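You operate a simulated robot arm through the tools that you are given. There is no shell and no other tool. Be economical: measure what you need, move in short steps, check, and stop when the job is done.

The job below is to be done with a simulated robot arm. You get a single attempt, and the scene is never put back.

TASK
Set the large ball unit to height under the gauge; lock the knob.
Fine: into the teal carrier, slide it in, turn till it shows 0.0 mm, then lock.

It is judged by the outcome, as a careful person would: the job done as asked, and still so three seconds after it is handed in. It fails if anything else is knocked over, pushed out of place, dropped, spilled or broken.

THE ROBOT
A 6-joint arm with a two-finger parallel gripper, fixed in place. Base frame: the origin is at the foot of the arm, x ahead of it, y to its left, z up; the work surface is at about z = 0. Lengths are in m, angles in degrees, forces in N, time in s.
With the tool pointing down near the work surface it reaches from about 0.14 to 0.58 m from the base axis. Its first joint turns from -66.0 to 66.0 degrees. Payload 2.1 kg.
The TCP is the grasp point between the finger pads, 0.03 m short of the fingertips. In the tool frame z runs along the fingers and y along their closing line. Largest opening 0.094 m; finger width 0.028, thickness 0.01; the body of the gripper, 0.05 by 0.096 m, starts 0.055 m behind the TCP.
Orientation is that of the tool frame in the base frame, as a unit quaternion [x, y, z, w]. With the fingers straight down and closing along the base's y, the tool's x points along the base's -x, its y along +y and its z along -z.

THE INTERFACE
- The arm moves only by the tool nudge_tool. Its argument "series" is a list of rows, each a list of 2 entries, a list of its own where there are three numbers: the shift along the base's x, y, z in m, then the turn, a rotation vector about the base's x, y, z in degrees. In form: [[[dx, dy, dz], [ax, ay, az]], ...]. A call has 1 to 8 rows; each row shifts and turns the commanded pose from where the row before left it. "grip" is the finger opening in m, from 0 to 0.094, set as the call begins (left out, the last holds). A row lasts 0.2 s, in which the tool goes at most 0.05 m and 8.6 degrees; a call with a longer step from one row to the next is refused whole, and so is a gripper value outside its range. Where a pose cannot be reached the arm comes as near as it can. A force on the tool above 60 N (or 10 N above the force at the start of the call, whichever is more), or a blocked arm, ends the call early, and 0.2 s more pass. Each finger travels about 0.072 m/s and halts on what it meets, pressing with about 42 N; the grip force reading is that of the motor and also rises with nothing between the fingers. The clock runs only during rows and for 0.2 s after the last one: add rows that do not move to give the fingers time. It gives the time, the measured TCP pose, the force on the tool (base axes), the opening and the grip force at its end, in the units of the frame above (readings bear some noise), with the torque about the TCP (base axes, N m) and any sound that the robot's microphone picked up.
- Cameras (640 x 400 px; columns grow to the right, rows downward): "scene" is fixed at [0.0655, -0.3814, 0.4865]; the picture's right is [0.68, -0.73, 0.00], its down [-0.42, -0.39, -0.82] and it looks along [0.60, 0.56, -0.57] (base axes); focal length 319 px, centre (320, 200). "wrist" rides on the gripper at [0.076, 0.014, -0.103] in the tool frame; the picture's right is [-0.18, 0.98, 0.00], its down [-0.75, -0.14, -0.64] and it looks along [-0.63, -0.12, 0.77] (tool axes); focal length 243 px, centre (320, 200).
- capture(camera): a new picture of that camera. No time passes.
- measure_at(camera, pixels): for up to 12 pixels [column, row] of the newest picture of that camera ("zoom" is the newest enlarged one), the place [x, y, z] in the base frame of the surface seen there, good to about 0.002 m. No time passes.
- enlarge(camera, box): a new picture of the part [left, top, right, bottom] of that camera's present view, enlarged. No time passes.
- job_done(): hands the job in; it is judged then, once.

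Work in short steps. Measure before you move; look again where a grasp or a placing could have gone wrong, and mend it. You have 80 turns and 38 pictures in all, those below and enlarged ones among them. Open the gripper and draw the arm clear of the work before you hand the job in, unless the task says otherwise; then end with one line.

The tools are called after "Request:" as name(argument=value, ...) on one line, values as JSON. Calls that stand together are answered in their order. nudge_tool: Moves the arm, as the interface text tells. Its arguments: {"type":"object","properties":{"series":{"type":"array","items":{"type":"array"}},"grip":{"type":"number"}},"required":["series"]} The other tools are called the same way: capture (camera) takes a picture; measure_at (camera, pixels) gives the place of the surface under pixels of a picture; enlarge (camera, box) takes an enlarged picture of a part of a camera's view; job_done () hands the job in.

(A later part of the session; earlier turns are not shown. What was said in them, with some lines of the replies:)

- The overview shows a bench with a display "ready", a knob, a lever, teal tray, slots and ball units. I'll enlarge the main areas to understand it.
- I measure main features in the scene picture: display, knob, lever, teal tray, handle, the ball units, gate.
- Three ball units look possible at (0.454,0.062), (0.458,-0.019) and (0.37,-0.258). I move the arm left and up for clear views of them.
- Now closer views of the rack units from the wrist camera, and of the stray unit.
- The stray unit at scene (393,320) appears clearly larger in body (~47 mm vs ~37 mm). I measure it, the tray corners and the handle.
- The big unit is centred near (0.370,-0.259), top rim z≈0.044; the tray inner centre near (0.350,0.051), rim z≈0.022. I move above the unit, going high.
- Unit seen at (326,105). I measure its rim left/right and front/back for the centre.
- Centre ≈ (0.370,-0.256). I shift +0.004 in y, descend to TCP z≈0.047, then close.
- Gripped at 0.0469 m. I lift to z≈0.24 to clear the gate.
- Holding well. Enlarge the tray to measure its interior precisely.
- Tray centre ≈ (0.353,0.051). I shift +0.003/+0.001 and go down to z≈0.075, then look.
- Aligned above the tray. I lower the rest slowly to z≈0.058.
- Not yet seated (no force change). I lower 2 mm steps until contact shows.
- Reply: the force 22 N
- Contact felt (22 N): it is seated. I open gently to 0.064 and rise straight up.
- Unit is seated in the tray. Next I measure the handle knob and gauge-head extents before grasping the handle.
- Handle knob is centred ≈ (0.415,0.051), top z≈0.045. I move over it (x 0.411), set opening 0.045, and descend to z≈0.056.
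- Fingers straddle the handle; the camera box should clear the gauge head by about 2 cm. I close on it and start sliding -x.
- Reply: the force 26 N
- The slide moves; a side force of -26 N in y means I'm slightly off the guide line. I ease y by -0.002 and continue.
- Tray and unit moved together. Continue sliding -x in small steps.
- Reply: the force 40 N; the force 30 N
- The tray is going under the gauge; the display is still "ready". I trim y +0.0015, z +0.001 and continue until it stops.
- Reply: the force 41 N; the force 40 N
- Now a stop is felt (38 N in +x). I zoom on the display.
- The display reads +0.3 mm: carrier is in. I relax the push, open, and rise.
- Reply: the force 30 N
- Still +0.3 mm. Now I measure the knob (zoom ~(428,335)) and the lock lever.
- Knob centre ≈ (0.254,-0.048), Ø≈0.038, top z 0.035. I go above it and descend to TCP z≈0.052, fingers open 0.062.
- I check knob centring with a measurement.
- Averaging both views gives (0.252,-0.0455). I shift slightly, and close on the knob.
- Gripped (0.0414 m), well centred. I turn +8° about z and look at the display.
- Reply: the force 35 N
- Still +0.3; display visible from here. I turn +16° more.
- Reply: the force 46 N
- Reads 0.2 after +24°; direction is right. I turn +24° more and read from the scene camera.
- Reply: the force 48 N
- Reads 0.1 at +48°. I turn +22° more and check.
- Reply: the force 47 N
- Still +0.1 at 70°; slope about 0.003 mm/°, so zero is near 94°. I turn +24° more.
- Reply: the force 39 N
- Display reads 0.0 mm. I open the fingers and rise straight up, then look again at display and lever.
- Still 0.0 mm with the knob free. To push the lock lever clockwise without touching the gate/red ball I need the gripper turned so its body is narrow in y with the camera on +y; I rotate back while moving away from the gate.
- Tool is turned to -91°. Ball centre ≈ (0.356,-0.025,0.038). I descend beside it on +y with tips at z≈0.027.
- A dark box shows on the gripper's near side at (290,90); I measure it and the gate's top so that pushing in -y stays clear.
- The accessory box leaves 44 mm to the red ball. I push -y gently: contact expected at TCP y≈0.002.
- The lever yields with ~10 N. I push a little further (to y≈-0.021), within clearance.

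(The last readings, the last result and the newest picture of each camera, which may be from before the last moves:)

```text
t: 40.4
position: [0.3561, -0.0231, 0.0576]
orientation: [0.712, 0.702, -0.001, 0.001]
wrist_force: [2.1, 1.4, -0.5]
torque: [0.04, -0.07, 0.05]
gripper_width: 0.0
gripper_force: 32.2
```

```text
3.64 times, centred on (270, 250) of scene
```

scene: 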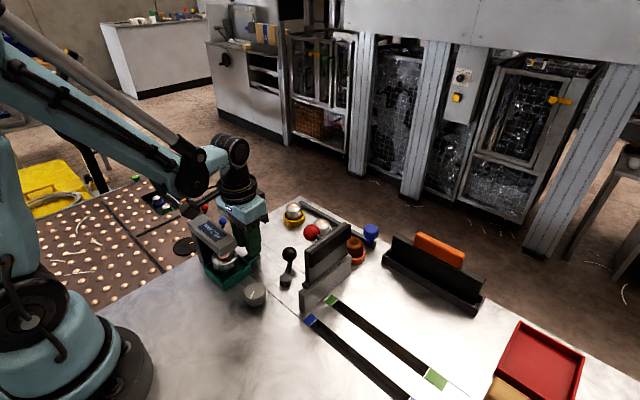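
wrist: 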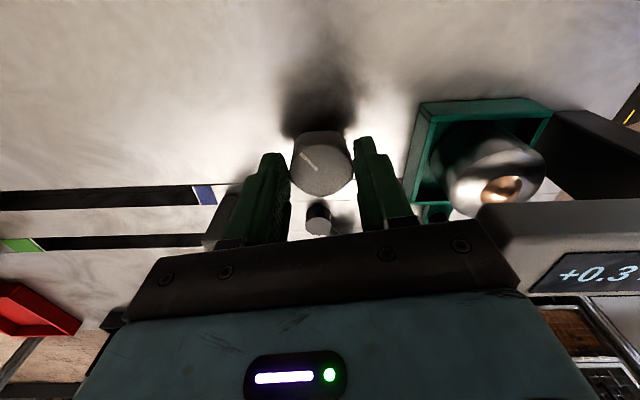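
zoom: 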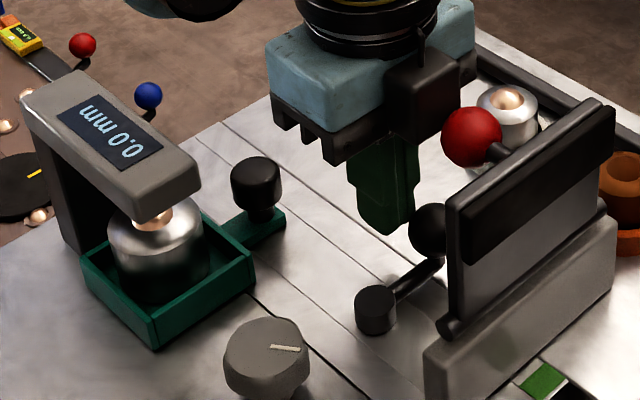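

The lever swings clockwise with the display still 0.0. To go further under the red ball I back off, tilt the tool so the fingertips lead in -y and the body leans away from the gate.

Request:
nudge_tool(series=[[[0, 0.015, 0], [0, 0, 0]], [[0, 0.015, 0], [0, 0, 0]], [[0, 0, 0], [-7, 0, 0]], [[0, 0, 0], [-7, 0, 0]], [[0, 0, 0], [-7, 0, 0]], [[0, 0, 0], [-7, 0, 0]], [[0, 0, 0], [-7, 0, 0]], [[0, 0, 0], [0, 0, 0]]])

Request:
enlarge(camera="scene", box=[210, 185, 350, 295])

```text
t: 42.2
position: [0.3556, 0.0087, 0.0574]
orientation: [0.679, 0.669, -0.212, 0.216]
wrist_force: [0.0, 0.0, 0.1]
torque: [0.04, -0.02, 0.01]
gripper_width: 0.0002
gripper_force: 33.8
```

```text
3.64 times, centred on (280, 240) of scene
```

zoom: 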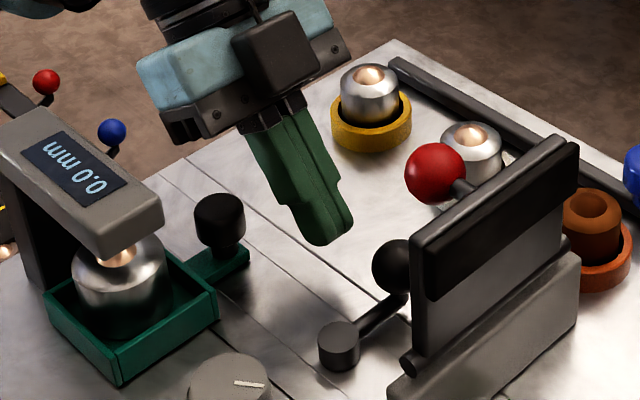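

Tilt worked. I measure lever ball, hub, fingertip and red ball.

Request:
measure_at(camera="zoom", pixels=[[393, 262], [340, 340], [325, 235], [350, 215], [435, 172], [413, 250], [430, 270], [300, 245], [420, 330], [262, 60], [372, 310]])

```text
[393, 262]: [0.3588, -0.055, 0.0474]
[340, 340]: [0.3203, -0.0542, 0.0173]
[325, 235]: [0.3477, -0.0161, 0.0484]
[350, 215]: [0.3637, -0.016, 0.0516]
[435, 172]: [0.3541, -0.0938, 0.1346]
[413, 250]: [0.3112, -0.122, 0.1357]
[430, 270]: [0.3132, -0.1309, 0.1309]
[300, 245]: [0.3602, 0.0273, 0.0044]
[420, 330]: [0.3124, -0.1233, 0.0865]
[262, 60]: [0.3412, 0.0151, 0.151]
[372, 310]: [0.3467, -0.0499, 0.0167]
```

Lever is now at about 0° (pointing +x), ball centre ≈ (0.364,-0.049). I continue pushing along its arc in -y with some -x.

Request:
nudge_tool(series=[[[0.003, -0.012, -0.003], [0, 0, 0]], [[0, -0.006, 0], [0, 0, 0]], [[0, -0.005, 0], [0, 0, 0]], [[0, -0.005, 0], [0, 0, 0]], [[0, 0, 0], [0, 0, 0]]])

Request:
nudge_tool(series=[[[-0.002, -0.004, 0], [0, 0, 0]], [[-0.002, -0.004, 0], [0, 0, 0]], [[-0.002, -0.004, 0], [0, 0, 0]], [[0, 0, 0], [0, 0, 0]]])

```text
t: 43.4
position: [0.3587, -0.0191, 0.0539]
orientation: [0.679, 0.67, -0.211, 0.215]
wrist_force: [0.1, 4.2, 2.8]
torque: [0.02, -0.11, -0.01]
gripper_width: 0.0
gripper_force: 33.6
```

```text
t: 43.9
position: [0.3571, -0.0198, 0.0544]
orientation: [0.676, 0.674, -0.206, 0.214]
wrist_force: [-0.7, 7.5, 6.6]
torque: [-0.08, -0.05, -0.05]
gripper_width: 0.0002
gripper_force: 33.1
stopped in row 2: the force on the tool passed its limit at 70 N (the readings are from after the stop); the commanded pose is now the measured one
```

Hard stop at TCP y≈-0.020. I look to see whether it is the lever's end stop.

Request:
enlarge(camera="scene", box=[190, 185, 350, 305])

```text
3.33 times, centred on (270, 245) of scene
```

zoom: 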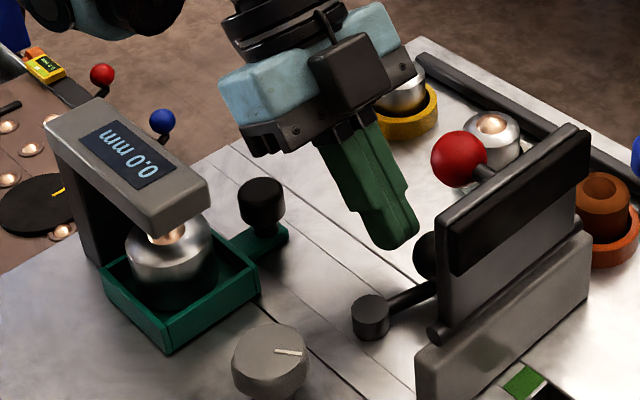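

Display 0.0; I measure the lever's current angle from the ball and arm.

Request:
measure_at(camera="zoom", pixels=[[425, 262], [430, 245], [370, 305], [405, 300], [425, 290], [432, 275], [371, 320]])

```text
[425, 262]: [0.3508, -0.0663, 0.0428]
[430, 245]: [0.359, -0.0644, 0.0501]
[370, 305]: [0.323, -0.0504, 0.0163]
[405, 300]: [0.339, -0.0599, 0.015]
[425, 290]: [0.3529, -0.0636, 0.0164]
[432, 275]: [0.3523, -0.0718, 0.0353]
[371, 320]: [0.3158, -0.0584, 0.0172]
```

Lever is at about -20°, ~55° from its start. I press once more to confirm it sits on its stop.

Request:
nudge_tool(series=[[[0, -0.002, 0], [0, 0, 0]], [[-0.001, -0.002, 0], [0, 0, 0]], [[0, -0.001, 0], [0, 0, 0]]])

```text
t: 44.6
position: [0.3572, -0.0194, 0.0542]
orientation: [0.674, 0.678, -0.203, 0.212]
wrist_force: [-2.3, 7.2, 6.1]
torque: [-0.03, 0.02, -0.05]
gripper_width: 0.0
gripper_force: 33.0
stopped in row 3: the force on the tool passed its limit at 65 N (the readings are from after the stop); the commanded pose is now the measured one
```

It's firmly on its stop. I retreat: back +y, then up, and straighten the tool.

Request:
nudge_tool(series=[[[0, 0.012, 0], [0, 0, 0]], [[0, 0.012, 0.005], [0, 0, 0]], [[0, 0, 0.04], [0, 0, 0]], [[0, 0, 0.045], [0, 0, 0]], [[0, 0, 0.045], [0, 0, 0]], [[0, 0, 0], [8, 0, 0]], [[0, 0, 0], [8, 0, 0]], [[0, 0, 0], [8, 0, 0]]])

Request:
nudge_tool(series=[[[0, 0, 0.03], [8, 0, 0]], [[0, 0, 0.03], [2, 0, 0]], [[0, 0, 0], [0, 0, 0]], [[0, 0, 0], [0, 0, 0]], [[0, 0, 0], [0, 0, 0]]], grip=0.08)

Request:
enlarge(camera="scene", box=[180, 185, 400, 325])

```text
t: 46.4
position: [0.3575, 0.0061, 0.189]
orientation: [0.703, 0.705, -0.057, 0.066]
wrist_force: [-0.4, 0.1, 0.0]
torque: [-0.03, -0.04, 0.01]
gripper_width: 0.0
gripper_force: 33.2
```

```text
t: 47.6
position: [0.3577, 0.0041, 0.2496]
orientation: [0.706, 0.708, 0.004, 0.005]
wrist_force: [0.1, -0.1, 0.0]
torque: [0.01, -0.03, 0.01]
gripper_width: 0.0801
gripper_force: 0.1
```

```text
2.86 times, centred on (290, 255) of scene
```

zoom: 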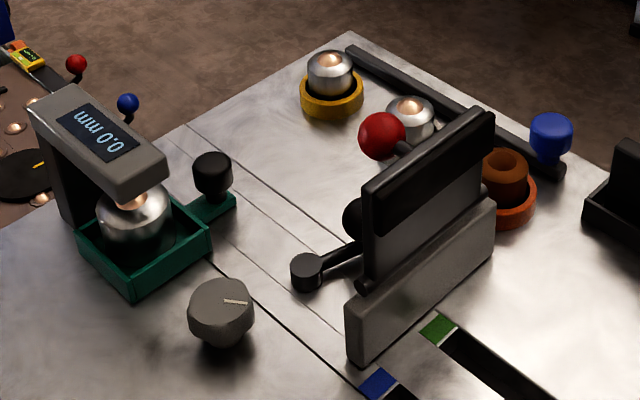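

The display holds at 0.0 mm, the lever is against its stop, everything else is undisturbed, and the arm is clear with the gripper open. I'm handing it in.

Request:
job_done()

```text
The job is handed in.
```

The large ball unit is in the teal carrier and slid in under the gauge, the display reads 0.0 mm, and the lock lever is pushed clockwise to its hard stop; I did not try turning the knob afterwards to confirm that it is locked.
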